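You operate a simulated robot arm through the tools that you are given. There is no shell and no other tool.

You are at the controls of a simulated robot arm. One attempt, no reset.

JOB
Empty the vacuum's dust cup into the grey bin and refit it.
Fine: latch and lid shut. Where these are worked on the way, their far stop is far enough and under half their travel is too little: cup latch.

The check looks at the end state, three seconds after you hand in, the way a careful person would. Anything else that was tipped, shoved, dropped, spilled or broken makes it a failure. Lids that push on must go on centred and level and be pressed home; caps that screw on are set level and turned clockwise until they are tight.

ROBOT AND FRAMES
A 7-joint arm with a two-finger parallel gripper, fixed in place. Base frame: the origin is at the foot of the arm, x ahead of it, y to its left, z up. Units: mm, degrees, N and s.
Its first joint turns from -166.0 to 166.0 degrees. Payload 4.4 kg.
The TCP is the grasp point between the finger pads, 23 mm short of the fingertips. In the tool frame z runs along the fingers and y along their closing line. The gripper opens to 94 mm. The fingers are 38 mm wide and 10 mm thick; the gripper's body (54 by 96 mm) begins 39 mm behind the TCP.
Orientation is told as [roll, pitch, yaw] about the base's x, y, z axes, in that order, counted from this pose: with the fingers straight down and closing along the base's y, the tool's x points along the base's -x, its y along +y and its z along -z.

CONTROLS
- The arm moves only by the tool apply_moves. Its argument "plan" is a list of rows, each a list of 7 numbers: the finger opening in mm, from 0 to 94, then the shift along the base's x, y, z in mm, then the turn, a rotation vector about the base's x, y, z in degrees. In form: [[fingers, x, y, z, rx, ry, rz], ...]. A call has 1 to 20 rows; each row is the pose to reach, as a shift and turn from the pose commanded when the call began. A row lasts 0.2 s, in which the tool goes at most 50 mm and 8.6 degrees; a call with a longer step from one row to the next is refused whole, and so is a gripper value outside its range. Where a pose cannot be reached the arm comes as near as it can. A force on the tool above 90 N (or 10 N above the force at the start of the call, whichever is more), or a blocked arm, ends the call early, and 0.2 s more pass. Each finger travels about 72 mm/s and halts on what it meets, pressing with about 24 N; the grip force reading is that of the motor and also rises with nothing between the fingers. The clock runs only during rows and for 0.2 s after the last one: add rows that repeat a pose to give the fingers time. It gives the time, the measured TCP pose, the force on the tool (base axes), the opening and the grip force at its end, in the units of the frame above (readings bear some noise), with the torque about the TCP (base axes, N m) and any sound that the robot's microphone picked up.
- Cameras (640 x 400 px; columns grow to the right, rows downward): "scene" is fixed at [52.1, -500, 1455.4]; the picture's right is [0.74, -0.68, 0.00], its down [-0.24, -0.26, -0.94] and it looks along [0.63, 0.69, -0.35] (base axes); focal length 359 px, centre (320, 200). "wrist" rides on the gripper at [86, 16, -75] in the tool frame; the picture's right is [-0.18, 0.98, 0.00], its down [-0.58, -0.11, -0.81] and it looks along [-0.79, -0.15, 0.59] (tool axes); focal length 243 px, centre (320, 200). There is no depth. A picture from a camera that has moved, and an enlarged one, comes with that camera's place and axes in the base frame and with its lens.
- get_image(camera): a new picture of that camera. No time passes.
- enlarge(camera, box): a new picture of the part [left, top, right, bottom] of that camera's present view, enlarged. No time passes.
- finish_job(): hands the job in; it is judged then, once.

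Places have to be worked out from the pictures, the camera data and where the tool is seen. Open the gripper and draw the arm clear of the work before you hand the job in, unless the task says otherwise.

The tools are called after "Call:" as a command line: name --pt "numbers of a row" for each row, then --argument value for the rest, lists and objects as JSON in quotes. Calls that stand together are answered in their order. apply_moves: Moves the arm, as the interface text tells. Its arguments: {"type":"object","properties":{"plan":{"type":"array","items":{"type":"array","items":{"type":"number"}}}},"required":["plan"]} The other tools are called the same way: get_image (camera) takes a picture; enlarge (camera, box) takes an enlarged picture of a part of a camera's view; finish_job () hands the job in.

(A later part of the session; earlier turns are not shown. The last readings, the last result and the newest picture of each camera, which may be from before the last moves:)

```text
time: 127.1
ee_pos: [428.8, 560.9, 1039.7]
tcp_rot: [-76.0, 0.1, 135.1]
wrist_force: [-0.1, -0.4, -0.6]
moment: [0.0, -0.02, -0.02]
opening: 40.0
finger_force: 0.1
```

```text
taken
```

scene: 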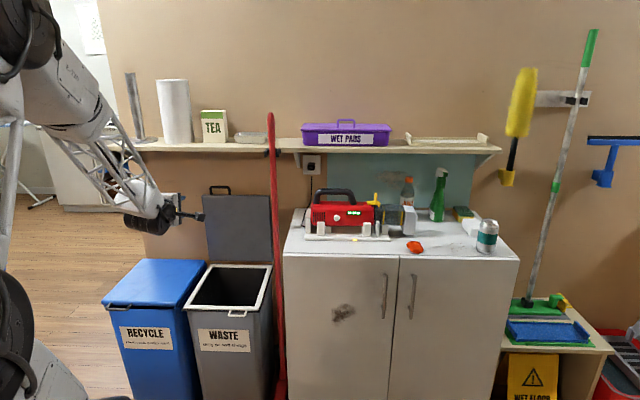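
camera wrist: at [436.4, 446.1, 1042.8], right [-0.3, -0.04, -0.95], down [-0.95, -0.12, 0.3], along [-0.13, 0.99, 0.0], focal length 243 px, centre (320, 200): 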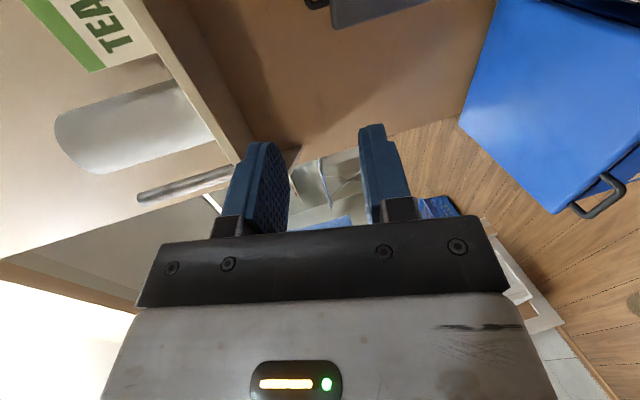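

All else looks in order from here. I'll move in toward the raised lid's handle with a narrow opening, following my earlier retreat path in reverse.

Call:
apply_moves --pt "40 30 30.5 -8 0 0 0" --pt "26 60 61 -16 0 0 0" --pt "26 91 92 -24 0 0 0" --pt "26 121 123 -32 0 0 0" --pt "26 151 153 -40 0 0 0" --pt "26 181 184 -48 0 0 0" --pt "26 211 214 -55 0 0 0" --pt "26 236 239 -62 0 0 0"

Call:
get_image --camera "wrist"

Call:
enlarge --camera "scene" --box '[160, 160, 300, 260]'

```text
time: 128.9
ee_pos: [667.8, 798.5, 979.8]
tcp_rot: [-76.0, 0.0, 135.2]
wrist_force: [0.7, -1.1, -0.4]
moment: [0.01, 0.0, 0.03]
opening: 25.9
finger_force: 0.1
```

```text
taken
camera wrist: at [675.9, 683.2, 983.0], right [-0.3, -0.04, -0.95], down [-0.95, -0.12, 0.3], along [-0.13, 0.99, 0.0], focal length 243 px, centre (320, 200)
```

wrist: 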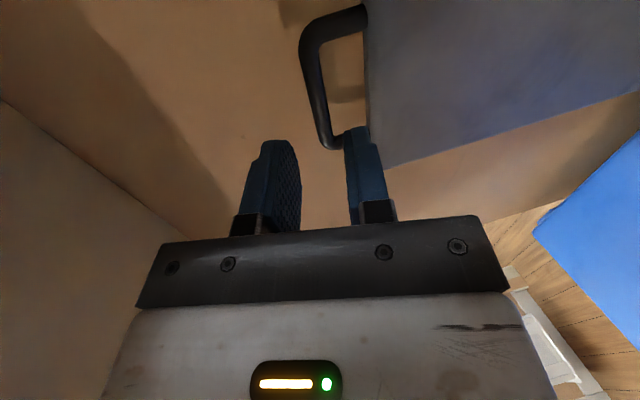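

```text
4.00 times, centred on (230, 210) of scene
camera zoom: at [52.1, -500.0, 1455.4], right [0.74, -0.68, 0.0], down [-0.24, -0.26, -0.94], along [0.63, 0.69, -0.35], focal length 1434 px, centre (680, 160)
```

zoom: 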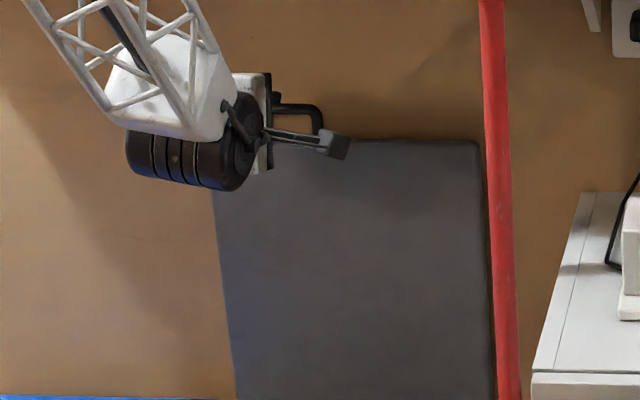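

The handle bar lies between the finger lines, about 2 mm high, so I'll aim 2 mm higher, advance, then close.

Call:
apply_moves --pt "26 14.3 15.4 -3.7 0 0 0" --pt "26 28.6 30.8 -7.4 0 0 0" --pt "26 43 46 -11 0 0 0" --pt "26 54 58 -14 0 0 0"

Call:
get_image --camera "wrist"

```text
time: 129.9
ee_pos: [719.4, 857.4, 965.8]
tcp_rot: [-75.9, 0.0, 135.1]
wrist_force: [0.3, -0.2, 0.0]
moment: [0.0, 0.0, -0.03]
opening: 26.0
finger_force: 0.1
```

```text
taken
camera wrist: at [726.2, 742.1, 969.0], right [-0.3, -0.04, -0.95], down [-0.95, -0.12, 0.3], along [-0.13, 0.99, 0.0], focal length 243 px, centre (320, 200)
```

wrist: 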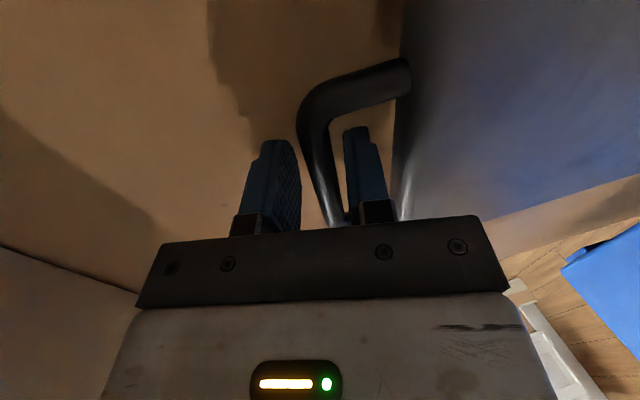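

Call:
apply_moves --pt "26 4 4 -1.2 0 0 0" --pt "26 4 4 -1.2 0 0 0" --pt "12 4 4 -1.2 0 0 0" --pt "0 4 4 -1.2 0 0 0" --pt "0 4 4 -1.2 0 0 0"

Call:
get_image --camera "wrist"

```text
time: 131.1
ee_pos: [722.4, 860.6, 961.9]
tcp_rot: [-75.8, -0.1, 135.2]
wrist_force: [-0.5, -0.1, -22.1]
moment: [0.26, 0.02, -0.03]
opening: 11.6
finger_force: 45.0
```

```text
taken
camera wrist: at [730.0, 745.8, 964.9], right [-0.3, -0.04, -0.95], down [-0.94, -0.12, 0.3], along [-0.13, 0.99, 0.0], focal length 243 px, centre (320, 200)
```

wrist: 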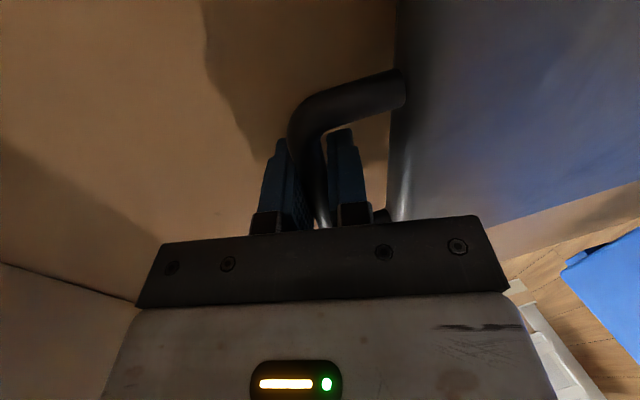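

The handle is gripped. I'll relieve the slight offset and then draw the lid forward along the same arc, checking the forces.

Call:
apply_moves --pt "0 0 0 -2 0 0 0" --pt "0 -6.8 -6.7 -1.6 0 0 0" --pt "0 -13.7 -13.5 -1.5 0 0 0" --pt "0 -25.1 -24.7 -2 0 0 0" --pt "0 -36.4 -35.8 -2.9 0 0 0" --pt "0 -47.8 -47 -4.6 0 0 0" --pt "0 -59 -58.1 -7.1 0 0 0" --pt "0 -70.2 -69.1 -10.2 0 0 0" --pt "0 -81.3 -79.9 -14 0 0 0"

Call:
enlarge --camera "scene" --box '[120, 160, 300, 320]'

```text
time: 133.1
ee_pos: [642.2, 782.0, 945.7]
tcp_rot: [-75.6, 0.0, 135.1]
wrist_force: [8.9, 13.2, -48.6]
moment: [0.38, -0.1, 0.19]
opening: 11.5
finger_force: 44.9
```

```text
2.50 times, centred on (210, 240) of scene
camera zoom: at [52.1, -500.0, 1455.4], right [0.74, -0.68, 0.0], down [-0.24, -0.26, -0.94], along [0.63, 0.69, -0.35], focal length 896 px, centre (595, 100)
```

zoom: 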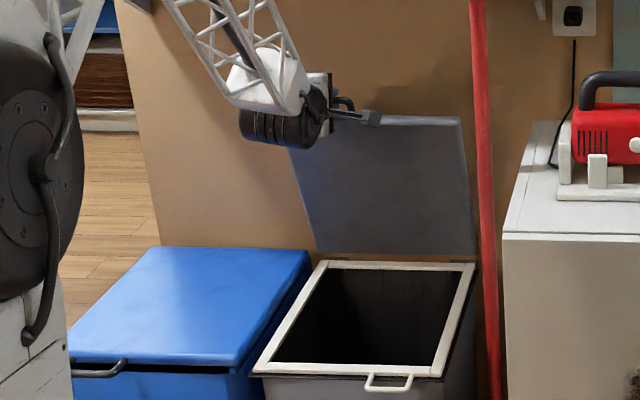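

The force shows I'm about 5 mm outside the arc, so I'll lower the path by that much and continue.

Call:
apply_moves --pt "0 0 0 -5 0 0 0" --pt "0 -10.9 -10.7 -9.4 0 0 0" --pt "0 -21.7 -21.4 -14.6 0 0 0" --pt "0 -32.3 -31.8 -20.3 0 0 0" --pt "0 -42.8 -42.1 -26.8 0 0 0"

```text
time: 134.3
ee_pos: [601.9, 740.8, 922.0]
tcp_rot: [-76.0, 0.0, 135.1]
wrist_force: [17.0, -4.9, -18.2]
moment: [0.25, -0.02, -0.06]
opening: 11.5
finger_force: 44.4
```

Call:
apply_moves --pt "0 -8.3 -10.4 -9 0 0 0" --pt "0 -18.4 -20.2 -16.8 0 0 0" --pt "0 -28.1 -29.8 -25 0 0 0" --pt "0 -37.6 -39.2 -33.9 0 0 0" --pt "0 -46.8 -48.2 -43.4 0 0 0" --pt "0 -55.7 -57 -53.4 0 0 0" --pt "0 -64.3 -65.4 -63.9 0 0 0" --pt "0 -72.5 -73.5 -75 0 0 0"

Call:
enlarge --camera "scene" --box '[100, 180, 300, 340]'

```text
time: 136.1
ee_pos: [527.4, 667.6, 848.8]
tcp_rot: [-76.0, 0.0, 135.1]
wrist_force: [15.5, 18.9, -23.9]
moment: [0.21, 0.06, -0.16]
opening: 11.6
finger_force: 44.8
```

```text
2.50 times, centred on (200, 260) of scene
camera zoom: at [52.1, -500.0, 1455.4], right [0.74, -0.68, 0.0], down [-0.24, -0.26, -0.94], along [0.63, 0.69, -0.35], focal length 896 px, centre (620, 50)
```

zoom: 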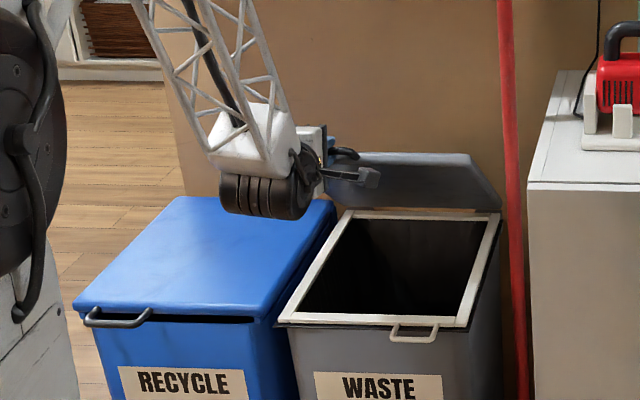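

Call:
apply_moves --pt "0 -6.5 -6.4 -13.5 0 0 0" --pt "0 -13.6 -13.4 -26 0 0 0" --pt "0 -20.4 -20.1 -38.7 0 0 0" --pt "0 -27 -26.5 -51.7 0 0 0" --pt "0 -32.9 -32.4 -65.1 0 0 0" --pt "0 -38.6 -38 -78.8 0 0 0"

Call:
get_image --camera "wrist"

```text
time: 137.5
ee_pos: [489.3, 629.9, 769.2]
tcp_rot: [-75.9, 0.1, 135.2]
wrist_force: [-9.4, 29.8, -8.6]
moment: [0.2, 0.15, 0.11]
opening: 11.4
finger_force: 45.6
```

```text
taken
camera wrist: at [496.4, 513.8, 771.8], right [-0.3, -0.04, -0.95], down [-0.95, -0.12, 0.3], along [-0.13, 0.99, 0.0], focal length 243 px, centre (320, 200)
```

wrist: 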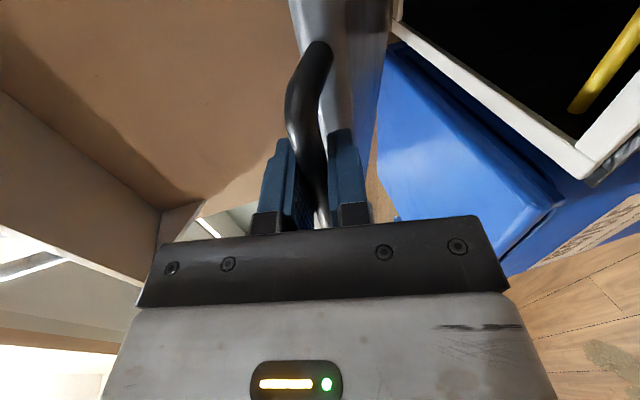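

Call:
apply_moves --pt "0 -6.3 -2.4 -15 0 0 0" --pt "0 -11.4 -7.4 -29.3 0 0 0" --pt "0 -15.9 -11.9 -43.9 0 0 0" --pt "0 -20.1 -16 -58.8 0 0 0" --pt "0 -23.7 -19.6 -74 0 0 0" --pt "0 -26.9 -22.7 -89.3 0 0 0"

Call:
enlarge --camera "scene" --box '[100, 230, 300, 360]'

```text
time: 138.9
ee_pos: [463.3, 606.1, 680.2]
tcp_rot: [-76.0, -0.1, 135.1]
wrist_force: [22.5, 1.8, -4.9]
moment: [0.11, 0.03, -0.22]
opening: 11.6
finger_force: 44.3
```

```text
3.08 times, centred on (200, 295) of scene
camera zoom: at [52.1, -500.0, 1455.4], right [0.74, -0.68, 0.0], down [-0.24, -0.26, -0.94], along [0.63, 0.69, -0.35], focal length 1103 px, centre (689, -92)
```

zoom: 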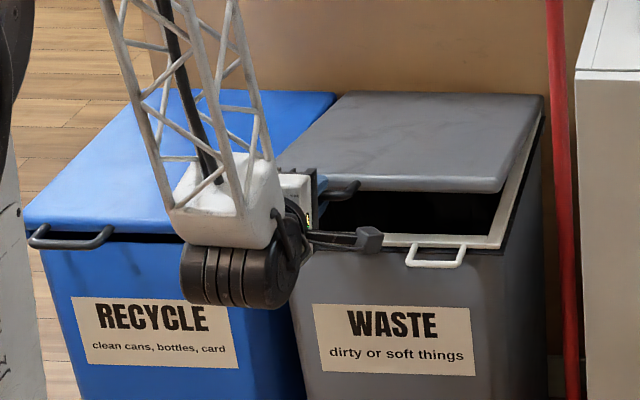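

Call:
apply_moves --pt "0 -0.2 -2.4 -15.9 0 0 0" --pt "0 -2.4 -4.5 -31.6 0 0 0" --pt "0 -4.2 -6.3 -46 0 0 0" --pt "0 -5.2 -7.3 -56 0 0 0"

Call:
get_image --camera "wrist"

```text
time: 139.9
ee_pos: [455.4, 599.8, 625.2]
tcp_rot: [-75.9, 0.1, 135.1]
wrist_force: [12.3, 30.3, -3.4]
moment: [0.05, 0.05, -0.02]
opening: 11.9
finger_force: 45.0
```

```text
taken
camera wrist: at [463.6, 484.5, 626.8], right [-0.3, -0.04, -0.95], down [-0.95, -0.13, 0.3], along [-0.13, 0.99, 0.0], focal length 243 px, centre (320, 200)
```

wrist: 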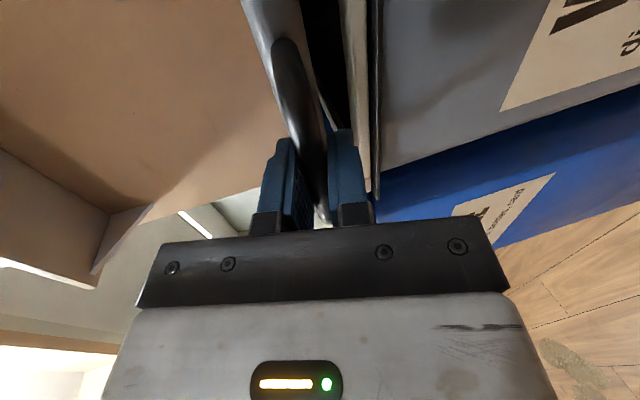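

Call:
apply_moves --pt "0 1.8 3.2 -3 0 0 0" --pt "0 1.8 3.2 -7 0 0 0" --pt "0 1.8 3.2 -11 0 0 0"

Call:
get_image --camera "wrist"

Call:
enlarge --camera "scene" --box '[100, 230, 300, 360]'

```text
time: 140.7
ee_pos: [455.8, 600.2, 611.2]
tcp_rot: [-75.7, -0.1, 135.1]
wrist_force: [-21.0, -25.3, -0.1]
moment: [0.23, 0.25, -0.07]
opening: 11.9
finger_force: 45.8
```

```text
taken
camera wrist: at [463.9, 484.9, 614.7], right [-0.3, -0.04, -0.95], down [-0.94, -0.12, 0.3], along [-0.13, 0.99, 0.0], focal length 243 px, centre (320, 200)
```

wrist: 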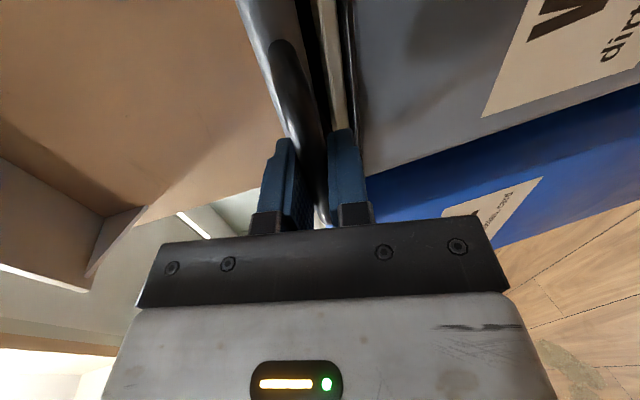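

```text
3.08 times, centred on (200, 295) of scene
camera zoom: at [52.1, -500.0, 1455.4], right [0.74, -0.68, 0.0], down [-0.24, -0.26, -0.94], along [0.63, 0.69, -0.35], focal length 1103 px, centre (689, -92)
```

zoom: 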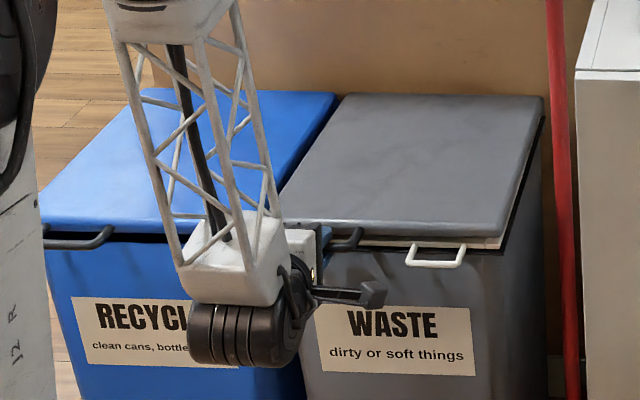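

Nearly down, with just a thin gap left. Lowering the last few millimetres.

Call:
apply_moves --pt "0 -1.6 -1.6 -3 0 0 0" --pt "0 -1.6 -1.6 -6 0 0 0" --pt "0 -1.6 -1.6 -9 0 0 0"

Call:
get_image --camera "wrist"

```text
time: 141.5
ee_pos: [457.4, 601.3, 605.0]
tcp_rot: [-75.9, 0.0, 135.1]
wrist_force: [-20.8, -20.7, 15.2]
moment: [0.09, 0.09, -0.04]
opening: 11.5
finger_force: 44.9
```

```text
taken
camera wrist: at [464.1, 485.1, 607.3], right [-0.3, -0.04, -0.95], down [-0.95, -0.13, 0.3], along [-0.13, 0.99, 0.0], focal length 243 px, centre (320, 200)
```

wrist: 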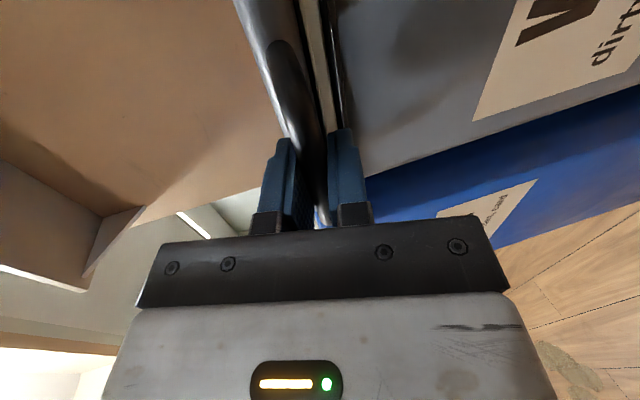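

The lid is down on its ring (15 N reaction, gap closed). I'll relieve the side load, open the fingers and back away.

Call:
apply_moves --pt "0 -2 -2 0 0 0 0" --pt "20 -2 -2 1 0 0 0" --pt "40 -2 -2 1 0 0 0" --pt "50 -2 -2 1 0 0 0" --pt "50 -2 -2 1 0 0 0"

Call:
apply_moves --pt "50 -14 -14 3 0 0 0" --pt "50 -30 -30 6 0 0 0" --pt "50 -50 -50 12 0 0 0" --pt "50 -55 -55 50 0 0 0" --pt "50 -55 -55 95 0 0 0" --pt "50 -55 -55 140 0 0 0"

Call:
get_image --camera "scene"

Call:
enlarge --camera "scene" --box '[170, 250, 290, 325]'

Call:
get_image --camera "wrist"

```text
time: 142.7
ee_pos: [455.4, 598.3, 605.2]
tcp_rot: [-76.0, 0.0, 135.1]
wrist_force: [-0.6, 0.2, -1.1]
moment: [0.03, 0.02, 0.0]
opening: 50.0
finger_force: 0.0
```

```text
time: 144.1
ee_pos: [398.6, 543.2, 743.9]
tcp_rot: [-75.9, 0.0, 135.1]
wrist_force: [-0.1, -0.1, 0.3]
moment: [0.03, 0.0, -0.01]
opening: 49.9
finger_force: 0.1
```

```text
taken
```

scene: 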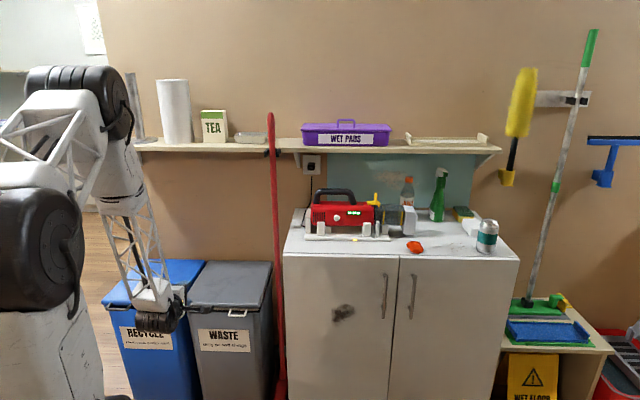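

```text
5.33 times, centred on (230, 288) of scene
camera zoom: at [52.1, -500.0, 1455.4], right [0.74, -0.68, 0.0], down [-0.24, -0.26, -0.94], along [0.63, 0.69, -0.35], focal length 1913 px, centre (800, -267)
```

zoom: 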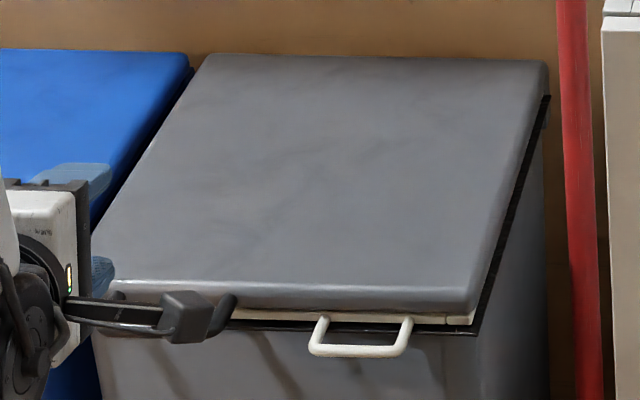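

```text
taken
camera wrist: at [406.6, 428.4, 745.8], right [-0.3, -0.04, -0.95], down [-0.95, -0.12, 0.3], along [-0.13, 0.99, 0.0], focal length 243 px, centre (320, 200)
```

wrist: 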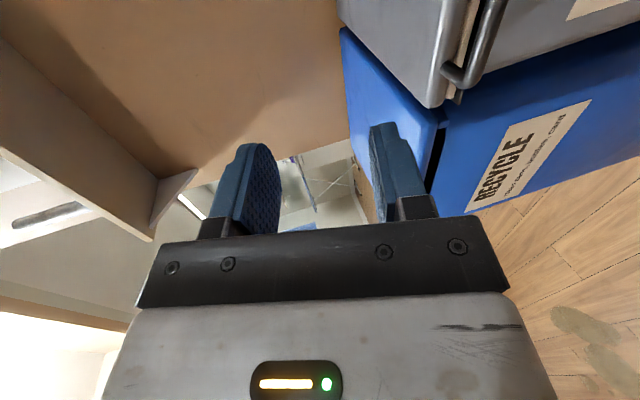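

The lid is fully shut and looks as it did at the start. Now I'll look for the fallen cylinder, raising the arm and turning the wrist camera to look down at the floor in front of the cabinet.

Call:
apply_moves --pt "50 -1 -22 20 2 4.8 -6.15" --pt "50 -2 -44 40 4 9.6 -12.3" --pt "50 -3 -66 60 6 14.4 -18.5" --pt "50 -4 -87 79 8 19.2 -24.6" --pt "50 -5 -109 99 9.9 24 -30.8" --pt "50 -6 -131 119 11.9 28.8 -36.9" --pt "50 -7 -153 138 13.9 33.6 -43.1" --pt "50 -8 -175 158 15.9 38.4 -49.2" --pt "50 -9 -197 178 17.9 43.2 -55.4" --pt "50 -10 -218 198 19.9 48 -61.5" --pt "50 -11 -240 218 21.9 52.8 -67.7" --pt "50 -12 -262 237 23.9 57.6 -73.8" --pt "50 -13 -284 257 25.9 62.4 -80" --pt "50 -14 -306 277 27.8 67.2 -86.1" --pt "50 -15 -328 297 29.8 72 -92.3" --pt "50 -16 -349 316 31.8 76.8 -98.4" --pt "50 -17 -371 336 33.8 81.6 -104.6" --pt "50 -18.6 -393 356 35.8 86.4 -110.7"

Call:
get_image --camera "wrist"

Call:
get_image --camera "scene"

```text
time: 148.1
ee_pos: [439.3, 212.1, 1088.6]
tcp_rot: [-8.2, -11.0, 7.8]
wrist_force: [-0.4, -0.1, -1.3]
moment: [0.01, -0.02, -0.02]
opening: 50.0
finger_force: 0.1
out of reach, approached as far as the arm can: row 16, 17, 18
stopped in row 18: the arm was blocked; the commanded pose is now the measured one
```

```text
taken
camera wrist: at [339.3, 224.1, 1144.0], right [0.07, 0.99, -0.1], down [0.41, 0.06, 0.91], along [0.91, -0.11, -0.4], focal length 243 px, centre (320, 200)
```

wrist: 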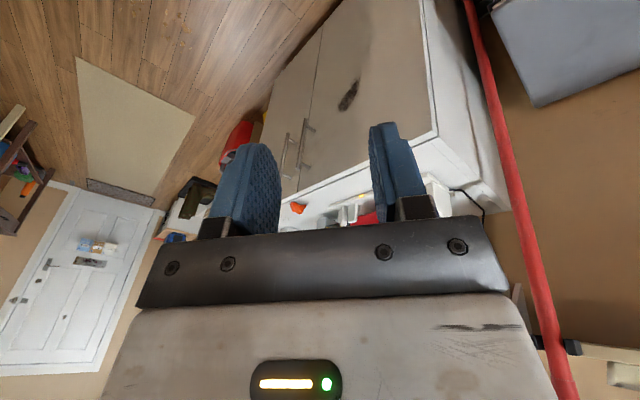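

```text
taken
```

scene: 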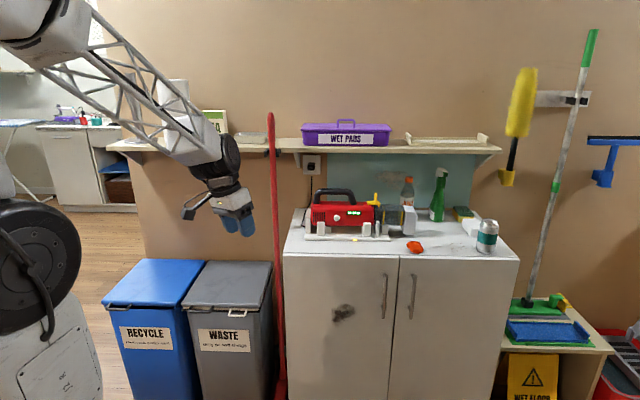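

No cylinder in view yet. I'll tilt the camera further down to see the floor nearer the cabinet's foot.

Call:
apply_moves --pt "50 10 0 15 0 7 0" --pt "50 20 0 30 0 14 0" --pt "50 30 0 45 0 21 0" --pt "50 40 0 60 0 28 0" --pt "50 50 0 75 0 35 0" --pt "50 60 0 90 0 42 0"

Call:
get_image --camera "wrist"

```text
time: 149.5
ee_pos: [525.8, 126.6, 1146.1]
tcp_rot: [-19.8, 19.0, 8.6]
wrist_force: [0.0, -0.9, -0.7]
moment: [0.05, 0.0, -0.02]
opening: 50.0
finger_force: 0.0
out of reach, approached as far as the arm can: row 1, 2, 3, 4, 5, 6
```

```text
taken
camera wrist: at [461.1, 156.7, 1236.1], right [-0.07, 0.92, -0.37], down [0.77, 0.29, 0.56], along [0.63, -0.25, -0.74], focal length 243 px, centre (320, 200)
```

wrist: 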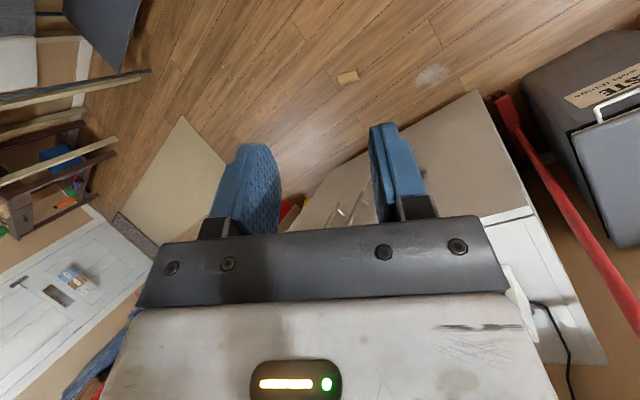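

Call:
enlarge --camera "wrist" --box '[290, 40, 470, 130]'

```text
3.56 times, centred on (380, 85) of wrist
camera zoom: at [461.1, 156.7, 1236.1], right [-0.07, 0.92, -0.37], down [0.77, 0.29, 0.56], along [0.63, -0.25, -0.74], focal length 863 px, centre (107, 609)
```

zoom: 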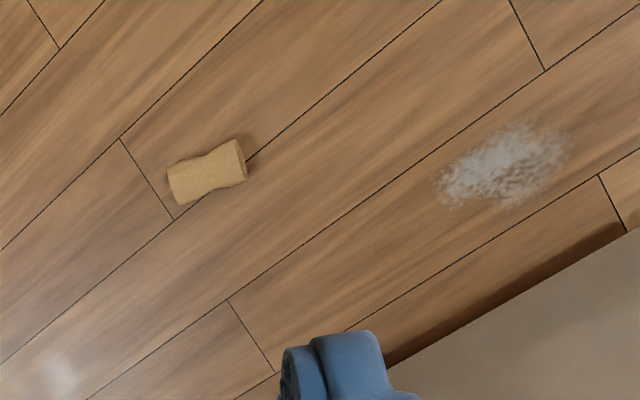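

The cylinder lies on its side on the floor at roughly [725, -173, 25]. The grey patch looks like a floor mark and isn't under my carry path. The shoulder seems very high for reaching the floor, but I'll test it by going down in the open floor area in front of the cabinet.

Call:
apply_moves --pt "50 10 -23 -20 1.6 -1.6 -1.8" --pt "50 20 -46 -50 3.3 -3.2 -3.6" --pt "50 31 -69 -80 5 -4.8 -5.4" --pt "50 41 -92 -110 6.6 -6.3 -7.2" --pt "50 52 -115 -140 8.3 -7.9 -9" --pt "50 62 -138 -170 9.9 -9.5 -10.8" --pt "50 72 -161 -200 11.6 -11 -12.6" --pt "50 83 -184 -230 13.2 -12.7 -14.4" --pt "50 93 -208 -260 14.9 -14.3 -16.2" --pt "50 103 -231 -290 16.5 -15.8 -18" --pt "50 114 -254 -320 18.2 -17.4 -19.8" --pt "50 124 -277 -346 19.8 -19 -21.6"

Call:
get_image --camera "wrist"

Call:
get_image --camera "scene"

```text
time: 152.1
ee_pos: [602.9, -134.3, 773.7]
tcp_rot: [-5.8, 0.0, -6.5]
wrist_force: [-0.2, -0.3, -1.0]
moment: [-0.02, -0.03, -0.03]
opening: 50.1
finger_force: 0.0
out of reach, approached as far as the arm can: row 2, 3, 4, 5, 6, 7, 8, 9, 10, 11, 12
```

```text
taken
camera wrist: at [519.2, -101.8, 845.3], right [0.29, 0.95, -0.1], down [0.57, -0.09, 0.81], along [0.76, -0.3, -0.57], focal length 243 px, centre (320, 200)
```

wrist: 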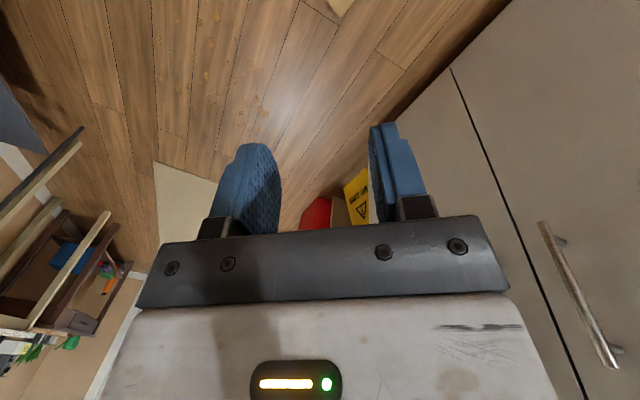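

```text
taken
```

scene: 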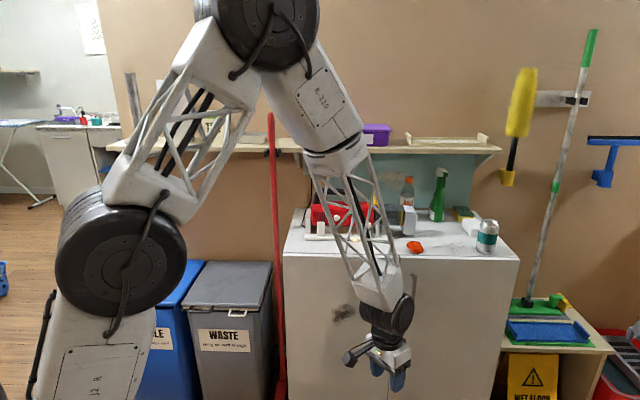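

Call:
apply_moves --pt "50 5 0 -40 0 0 0" --pt "50 10 0 -80 0 0 0" --pt "50 15 0 -120 0 0 0" --pt "50 20 0 -160 0 0 0" --pt "50 25 0 -200 0 0 0" --pt "50 30 0 -240 0 0 0" --pt "50 35 0 -280 0 0 0" --pt "50 40 0 -320 0 0 0"

Call:
get_image --camera "wrist"

```text
time: 153.9
ee_pos: [642.0, -138.9, 453.9]
tcp_rot: [-6.0, -0.1, -6.5]
wrist_force: [-0.2, 0.4, 0.3]
moment: [-0.02, -0.01, -0.01]
opening: 49.9
finger_force: 0.0
```

```text
taken
camera wrist: at [558.3, -105.1, 525.8], right [0.29, 0.95, -0.1], down [0.57, -0.09, 0.81], along [0.77, -0.3, -0.57], focal length 243 px, centre (320, 200)
```

wrist: 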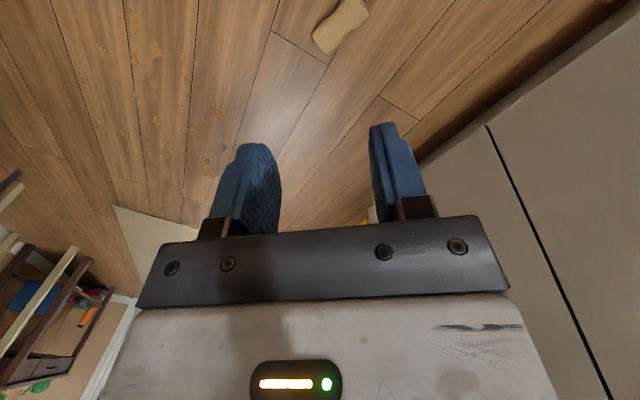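

The arm reaches further down than I expected, so retrieving the cylinder may be possible. I'll go lower and closer to see it properly and work out which end is its top.

Call:
apply_moves --pt "50 -10 0 -40 0 0 0" --pt "50 -20 0 -80 0 0 0" --pt "50 -30 0 -120 0 0 0" --pt "50 -40 -5 -155 0 0 0"

Call:
get_image --camera "wrist"

Call:
enlarge --camera "wrist" --box '[270, 0, 450, 110]'

```text
time: 154.9
ee_pos: [603.9, -141.4, 299.3]
tcp_rot: [-5.9, -0.1, -6.5]
wrist_force: [0.5, -0.1, 0.3]
moment: [0.0, -0.01, -0.01]
opening: 49.8
finger_force: 0.1
```

```text
taken
camera wrist: at [519.8, -109.5, 370.8], right [0.29, 0.95, -0.1], down [0.57, -0.09, 0.81], along [0.77, -0.3, -0.57], focal length 243 px, centre (320, 200)
```

wrist: 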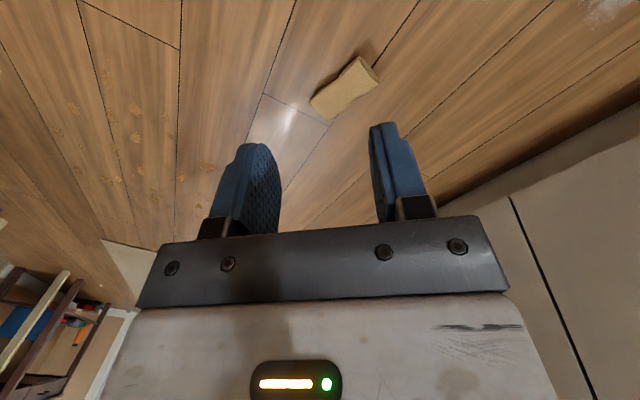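

```text
3.56 times, centred on (360, 55) of wrist
camera zoom: at [519.8, -109.5, 370.8], right [0.29, 0.95, -0.1], down [0.57, -0.09, 0.81], along [0.77, -0.3, -0.57], focal length 863 px, centre (178, 716)
```

zoom: 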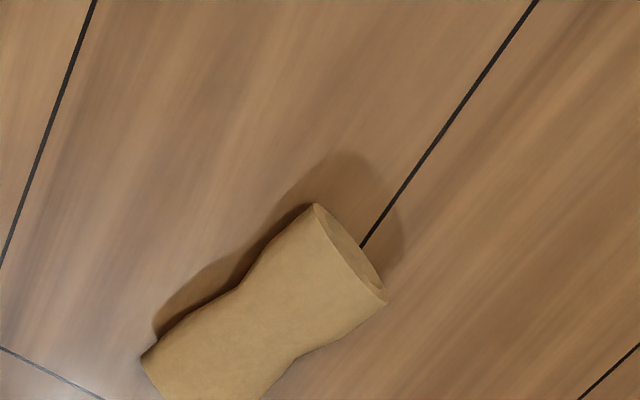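

The cylinder is clearly visible with one end facing the cabinet side. I'll get a closer look at that end to tell top from bottom (the top had a hollow recess).

Call:
apply_moves --pt "50 0 25 -30 0 0 0" --pt "50 0 50 -60 0 0 0" --pt "50 0 75 -90 0 0 0" --pt "50 0 100 -120 0 0 0"

Call:
get_image --camera "wrist"

Call:
enlarge --camera "wrist" --box '[180, 0, 420, 150]'

```text
time: 155.9
ee_pos: [603.6, -42.0, 177.5]
tcp_rot: [-5.9, -0.1, -6.5]
wrist_force: [0.8, 0.4, -0.2]
moment: [-0.03, 0.01, 0.01]
opening: 50.2
finger_force: 0.1
```

```text
taken
camera wrist: at [519.9, -8.8, 250.0], right [0.29, 0.95, -0.1], down [0.57, -0.09, 0.81], along [0.76, -0.3, -0.57], focal length 243 px, centre (320, 200)
```

wrist: 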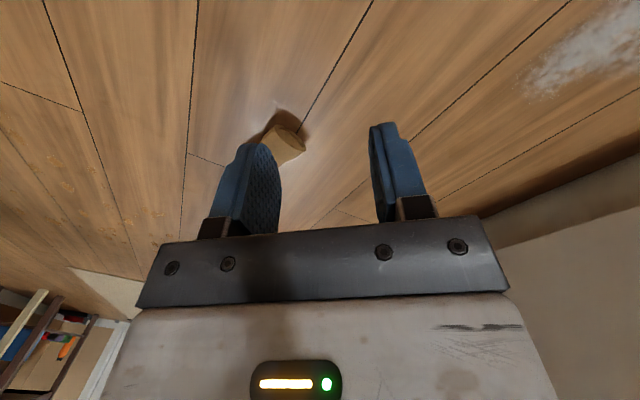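

```text
2.67 times, centred on (300, 75) of wrist
camera zoom: at [519.9, -8.8, 250.0], right [0.29, 0.95, -0.1], down [0.57, -0.09, 0.81], along [0.76, -0.3, -0.57], focal length 647 px, centre (373, 533)
```

zoom: 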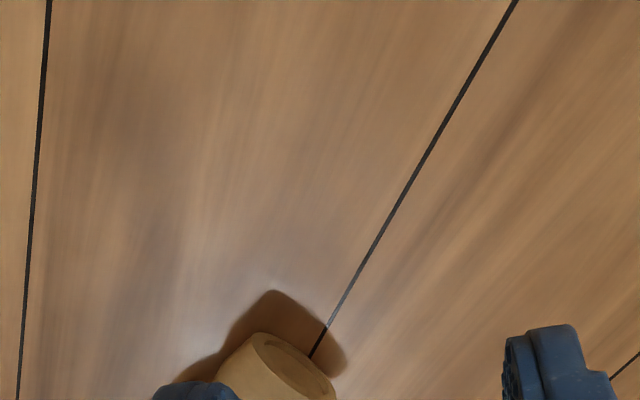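

Call:
enlarge --camera "wrist" --box '[250, 95, 330, 170]'

```text
5.33 times, centred on (290, 132) of wrist
camera zoom: at [519.9, -8.8, 250.0], right [0.29, 0.95, -0.1], down [0.57, -0.09, 0.81], along [0.76, -0.3, -0.57], focal length 1294 px, centre (480, 560)
```

zoom: 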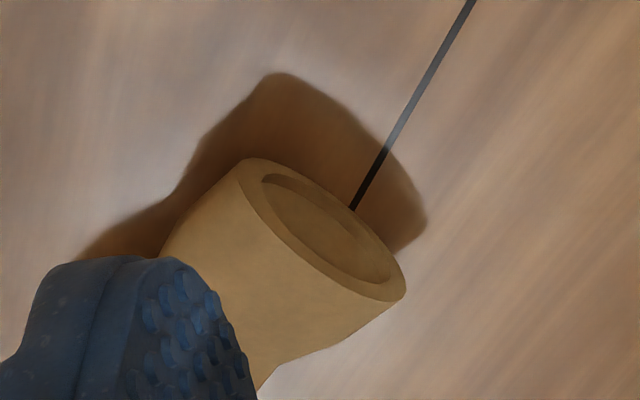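

The recessed end (its top) faces the cabinet side. I'll turn the tool to yaw 104° so the fingers close across the cylinder with its top end ahead, and move over it at a safe height.

Call:
apply_moves --pt "70 8 -9 8 0 0 7.9" --pt "80 17 -19 16 0 0 15.8" --pt "90 25 -28 24 0 0 23.7" --pt "90 34 -37 30 0 0 31.6" --pt "90 42 -46 36 0 0 39.5" --pt "90 51 -56 40 0 0 47.4" --pt "90 59 -65 44 0 0 55.3" --pt "90 68 -74 48 0 0 63.2" --pt "90 76 -84 50 0 0 71.1" --pt "90 85 -93 50 0 0 79" --pt "90 93 -102 50 0 0 86.9" --pt "90 101 -111 50 0 0 94.8" --pt "90 110 -121 50 0 0 102.7" --pt "90 118 -130 50 0 0 110.5"

Call:
apply_moves --pt "90 0 0 -10 -0.7 2.9 0" --pt "90 0 0 -20 -1.43 5.72 0"

Call:
get_image --camera "wrist"

Call:
get_image --camera "scene"

```text
time: 158.9
ee_pos: [719.9, -172.1, 230.2]
tcp_rot: [-5.8, 0.0, 104.0]
wrist_force: [0.1, -0.8, 0.3]
moment: [-0.01, -0.02, -0.02]
opening: 90.0
finger_force: 0.0
```

```text
time: 159.5
ee_pos: [714.3, -171.2, 208.1]
tcp_rot: [0.3, -0.2, 104.1]
wrist_force: [-1.3, 0.3, -0.1]
moment: [0.01, -0.06, 0.03]
opening: 89.8
finger_force: 0.0
```

```text
taken
camera wrist: at [720.6, -258.6, 283.0], right [-1.0, -0.06, 0.01], down [-0.03, 0.59, 0.81], along [-0.05, 0.81, -0.59], focal length 243 px, centre (320, 200)
```

wrist: 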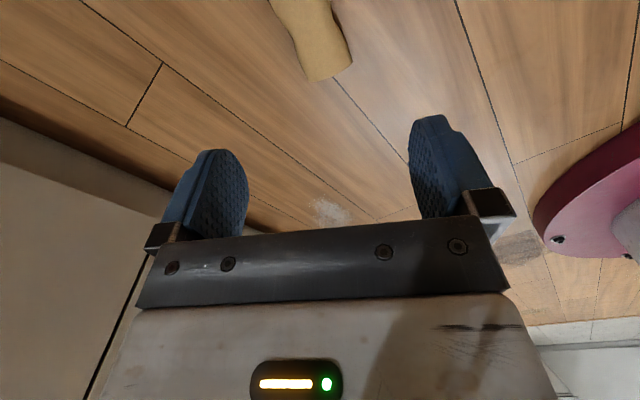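

```text
taken
```

scene: 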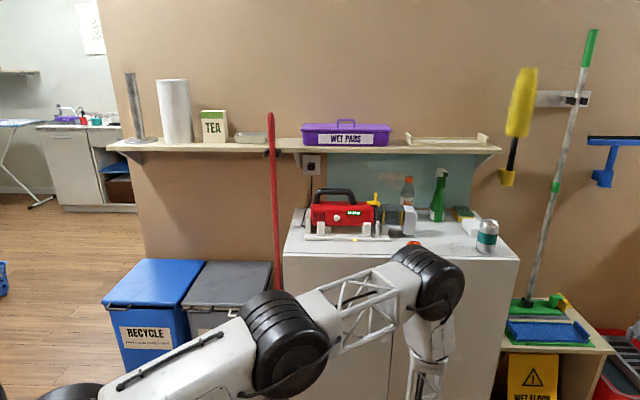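

I can see the cylinder's top end. I'll back up 80 mm so the whole cylinder is in view for an accurate fix on its axis.

Call:
apply_moves --pt "90 9.7 -38.8 0 0 0 0" --pt "90 19.4 -77.6 0 0 0 0"

Call:
enlarge --camera "wrist" --box '[200, 0, 440, 160]'

Call:
enlarge --camera "scene" --box '[340, 180, 520, 300]'

```text
time: 160.1
ee_pos: [738.9, -251.1, 209.9]
tcp_rot: [0.1, 0.0, 104.0]
wrist_force: [-0.7, 0.5, -0.3]
moment: [0.0, -0.04, 0.02]
opening: 90.3
finger_force: 0.0
```

```text
2.50 times, centred on (320, 80) of wrist
camera zoom: at [743.9, -339.2, 284.6], right [-1.0, -0.06, 0.0], down [-0.03, 0.59, 0.81], along [-0.05, 0.81, -0.59], focal length 606 px, centre (320, 500)
```

zoom: 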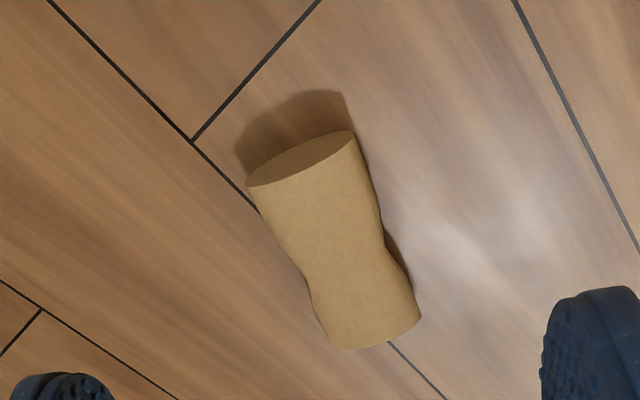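

```text
3.33 times, centred on (430, 240) of scene
camera zoom: at [52.1, -500.0, 1455.4], right [0.74, -0.68, 0.0], down [-0.24, -0.26, -0.94], along [0.63, 0.69, -0.35], focal length 1195 px, centre (-47, 67)
```

zoom: 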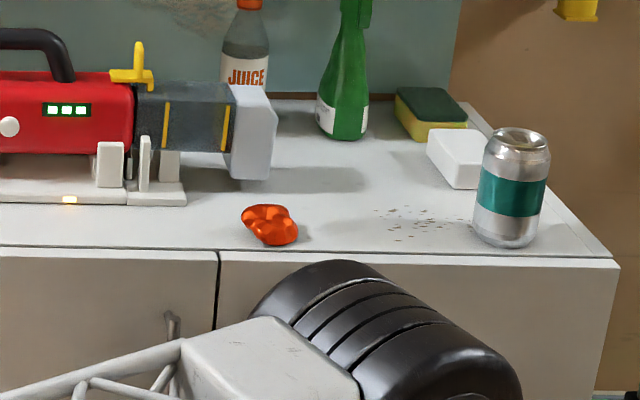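

End1 is the flat bottom, which confirms the recessed end is the top. The axis azimuth is about 117° and the centre is near [722, -174]. I'll turn to match it and come down over the waist in stages.

Call:
apply_moves --pt "90 -9 39 0 0 0 6.6" --pt "90 -17.4 78.1 0 0 0 13.2" --pt "90 -17.4 78.1 -45 0 0 13.2" --pt "90 -17.4 78.1 -90 0 0 13.2" --pt "90 -17.4 78.1 -130 0 0 13.2" --pt "90 -17.4 78.1 -150 0 0 13.2"

Call:
get_image --camera "wrist"

```text
time: 161.5
ee_pos: [719.8, -171.3, 59.3]
tcp_rot: [0.0, -0.1, 117.2]
wrist_force: [0.2, 0.2, 0.7]
moment: [0.01, 0.03, -0.02]
opening: 89.8
finger_force: 0.0
```

```text
taken
camera wrist: at [745.7, -255.1, 133.8], right [-0.96, -0.29, 0.0], down [-0.17, 0.57, 0.81], along [-0.23, 0.77, -0.59], focal length 243 px, centre (320, 200)
```

wrist: 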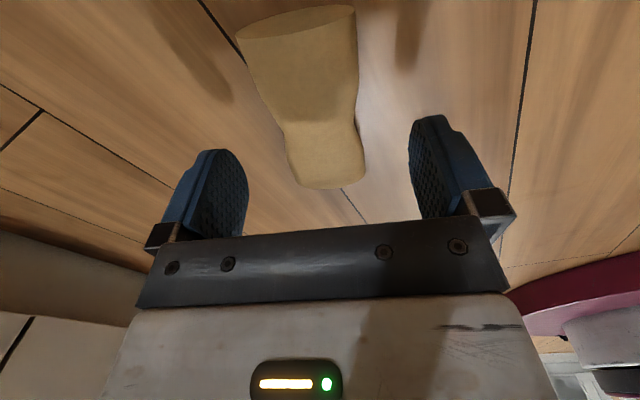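

The cylinder lies centred and aligned between the fingers. Lowering the last bit carefully, then closing.

Call:
apply_moves --pt "90 0 0 -15 0 0 0" --pt "90 0 0 -30 0 0 0" --pt "90 0 0 -40 0 0 0" --pt "90 0 0 -46 0 0 0"

Call:
get_image --camera "wrist"

```text
time: 162.4
ee_pos: [721.7, -169.7, 23.4]
tcp_rot: [0.0, -0.1, 117.3]
wrist_force: [-8.2, 6.2, 24.4]
moment: [0.26, -1.17, 0.21]
opening: 88.0
finger_force: 0.1
stopped in row 4: the force on the tool passed its limit at 174 N (the readings are from after the stop); the commanded pose is now the measured one
```

```text
taken
camera wrist: at [747.5, -255.3, 97.5], right [-0.96, -0.29, 0.0], down [-0.17, 0.57, 0.81], along [-0.23, 0.77, -0.59], focal length 243 px, centre (320, 200)
```

wrist: 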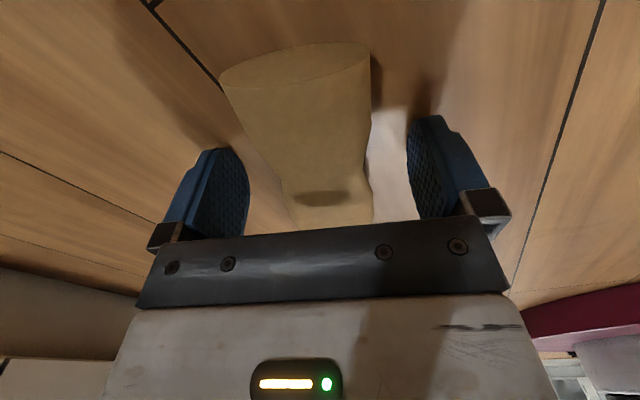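

The fingertips touched the floor (floor at z≈0). I'll raise 4 mm and close on the cylinder.

Call:
apply_moves --pt "88 0 0 3 0 0 0" --pt "88 0 0 5 0 0 0" --pt "70 0 0 5 0 0 0" --pt "50 0 0 5 0 0 0" --pt "30 0 0 5 0 0 0" --pt "25 0 0 5 0 0 0" --pt "25 0 0 5 0 0 0"

Call:
get_image --camera "wrist"

```text
time: 164.0
ee_pos: [722.1, -170.3, 26.5]
tcp_rot: [0.1, -0.1, 117.2]
wrist_force: [0.2, 0.5, 0.0]
moment: [0.01, 0.0, -0.01]
opening: 49.3
finger_force: 24.0
```

```text
taken
camera wrist: at [747.2, -255.6, 101.7], right [-0.96, -0.29, 0.0], down [-0.17, 0.57, 0.81], along [-0.23, 0.77, -0.59], focal length 243 px, centre (320, 200)
```

wrist: 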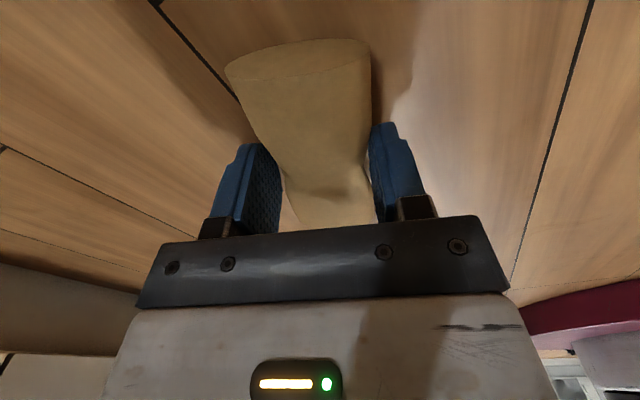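

Gripped at 49 mm with a steady hold. I'll lift it straight up well clear of the floor.

Call:
apply_moves --pt "25 0 0 15 0 0 0" --pt "25 0 0 50 0 0 0" --pt "25 0 0 95 0 0 0" --pt "25 0 0 142 0 0 0" --pt "25 0 0 190 0 0 0" --pt "25 0 0 238 0 0 0" --pt "25 0 0 286 0 0 0" --pt "25 0 0 334 0 0 0" --pt "25 0 0 382 0 0 0" --pt "25 0 0 430 0 0 0" --pt "25 0 0 478 0 0 0" --pt "25 0 0 526 0 0 0" --pt "25 0 0 574 0 0 0"

Call:
get_image --camera "wrist"

Call:
get_image --camera "scene"

```text
time: 166.8
ee_pos: [721.5, -169.3, 601.0]
tcp_rot: [0.2, -0.1, 117.3]
wrist_force: [-0.4, 0.5, -0.7]
moment: [0.01, 0.0, -0.02]
opening: 49.5
finger_force: 24.5
```

```text
taken
camera wrist: at [746.5, -254.4, 674.5], right [-0.96, -0.29, 0.0], down [-0.17, 0.57, 0.81], along [-0.23, 0.77, -0.59], focal length 243 px, centre (320, 200)
```

wrist: 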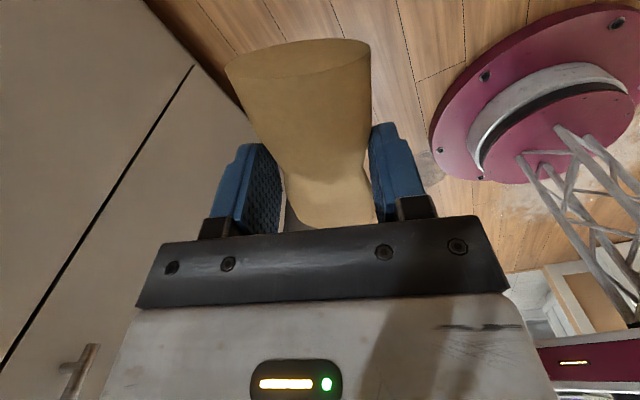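

```text
taken
```

scene: 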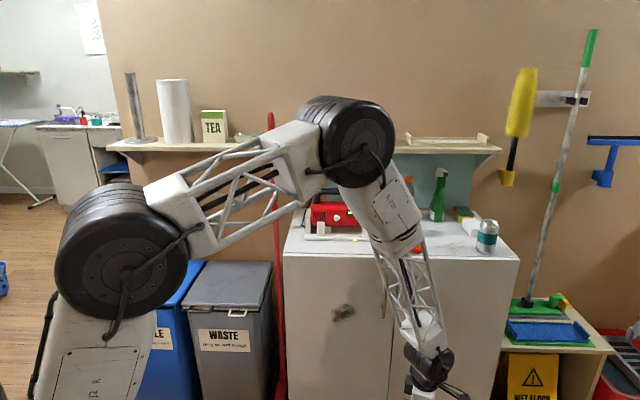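

The cylinder is in hand. I'll raise it and turn the tool toward the wall on the way.

Call:
apply_moves --pt "25 4 12 40 0 0 -7.2" --pt "25 8 25 80 0 0 -14.4" --pt "25 12 40 120 0 0 -21.6" --pt "25 16 55 160 0 0 -28.8" --pt "25 20 70 200 0 0 -36" --pt "25 24 85 240 0 0 -43.2" --pt "25 28 100 280 0 0 -50.4" --pt "25 33 114 320 0 0 -57.6" --pt "25 38 128 360 0 0 -64.8" --pt "25 42 141 399 0 0 -72.2"

Call:
get_image --camera "scene"

```text
time: 169.0
ee_pos: [762.3, -28.3, 999.7]
tcp_rot: [0.2, -0.1, 45.0]
wrist_force: [0.5, -0.1, -1.2]
moment: [-0.02, 0.0, 0.01]
opening: 49.3
finger_force: 24.2
```

```text
taken
```

scene: 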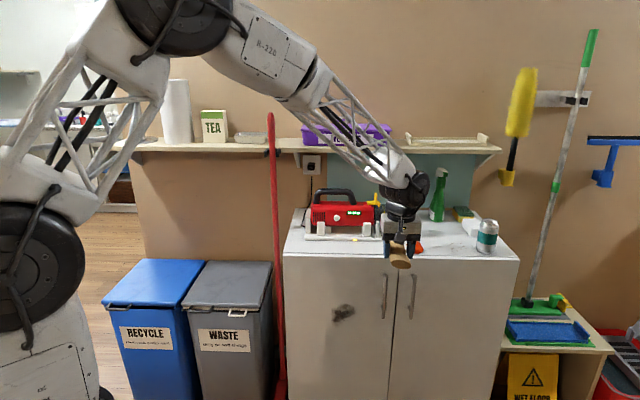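

Now I'll tilt it upright (flat bottom down) while moving forward to just in front of the cabinet.

Call:
apply_moves --pt "25 10 9 1 5.3 -5.3 0" --pt "25 20 18 2 10.6 -10.6 0" --pt "25 30 27 3 15.9 -15.9 0" --pt "25 40 35 4 21.2 -21.2 0" --pt "25 50 44 5 26.5 -26.5 0" --pt "25 60 53 6 31.8 -31.8 0" --pt "25 70 62 7 37.1 -37.1 0" --pt "25 80 71 8 42.4 -42.4 0" --pt "25 90 80 9 47.7 -47.7 0" --pt "25 100 89 10 53 -53 0" --pt "25 110 98 10 58.3 -58.3 0" --pt "25 119.8 106.4 10 63.64 -63.64 0"

Call:
get_image --camera "scene"

Call:
get_image --camera "wrist"

```text
time: 171.6
ee_pos: [882.4, 76.6, 1010.7]
tcp_rot: [-159.4, -89.6, -155.6]
wrist_force: [-0.5, 0.2, 0.1]
moment: [-0.01, 0.03, -0.01]
opening: 49.4
finger_force: 24.5
```

```text
taken
```

scene: 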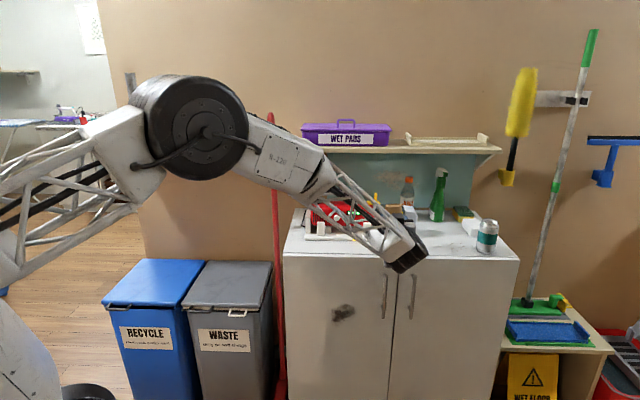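

```text
taken
camera wrist: at [819.1, 35.1, 923.7], right [-0.7, 0.69, 0.18], down [-0.5, -0.65, 0.58], along [0.52, 0.31, 0.8], focal length 243 px, centre (320, 200)
```

wrist: 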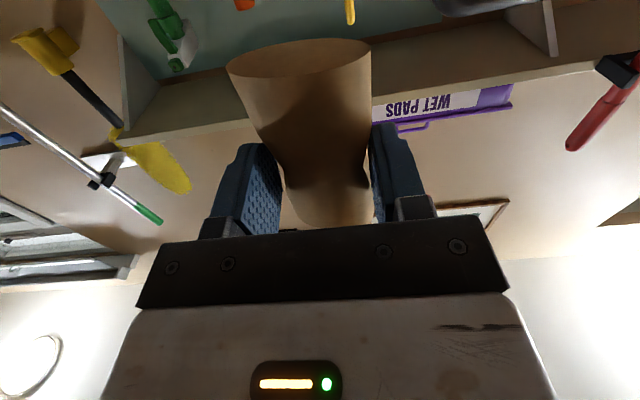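

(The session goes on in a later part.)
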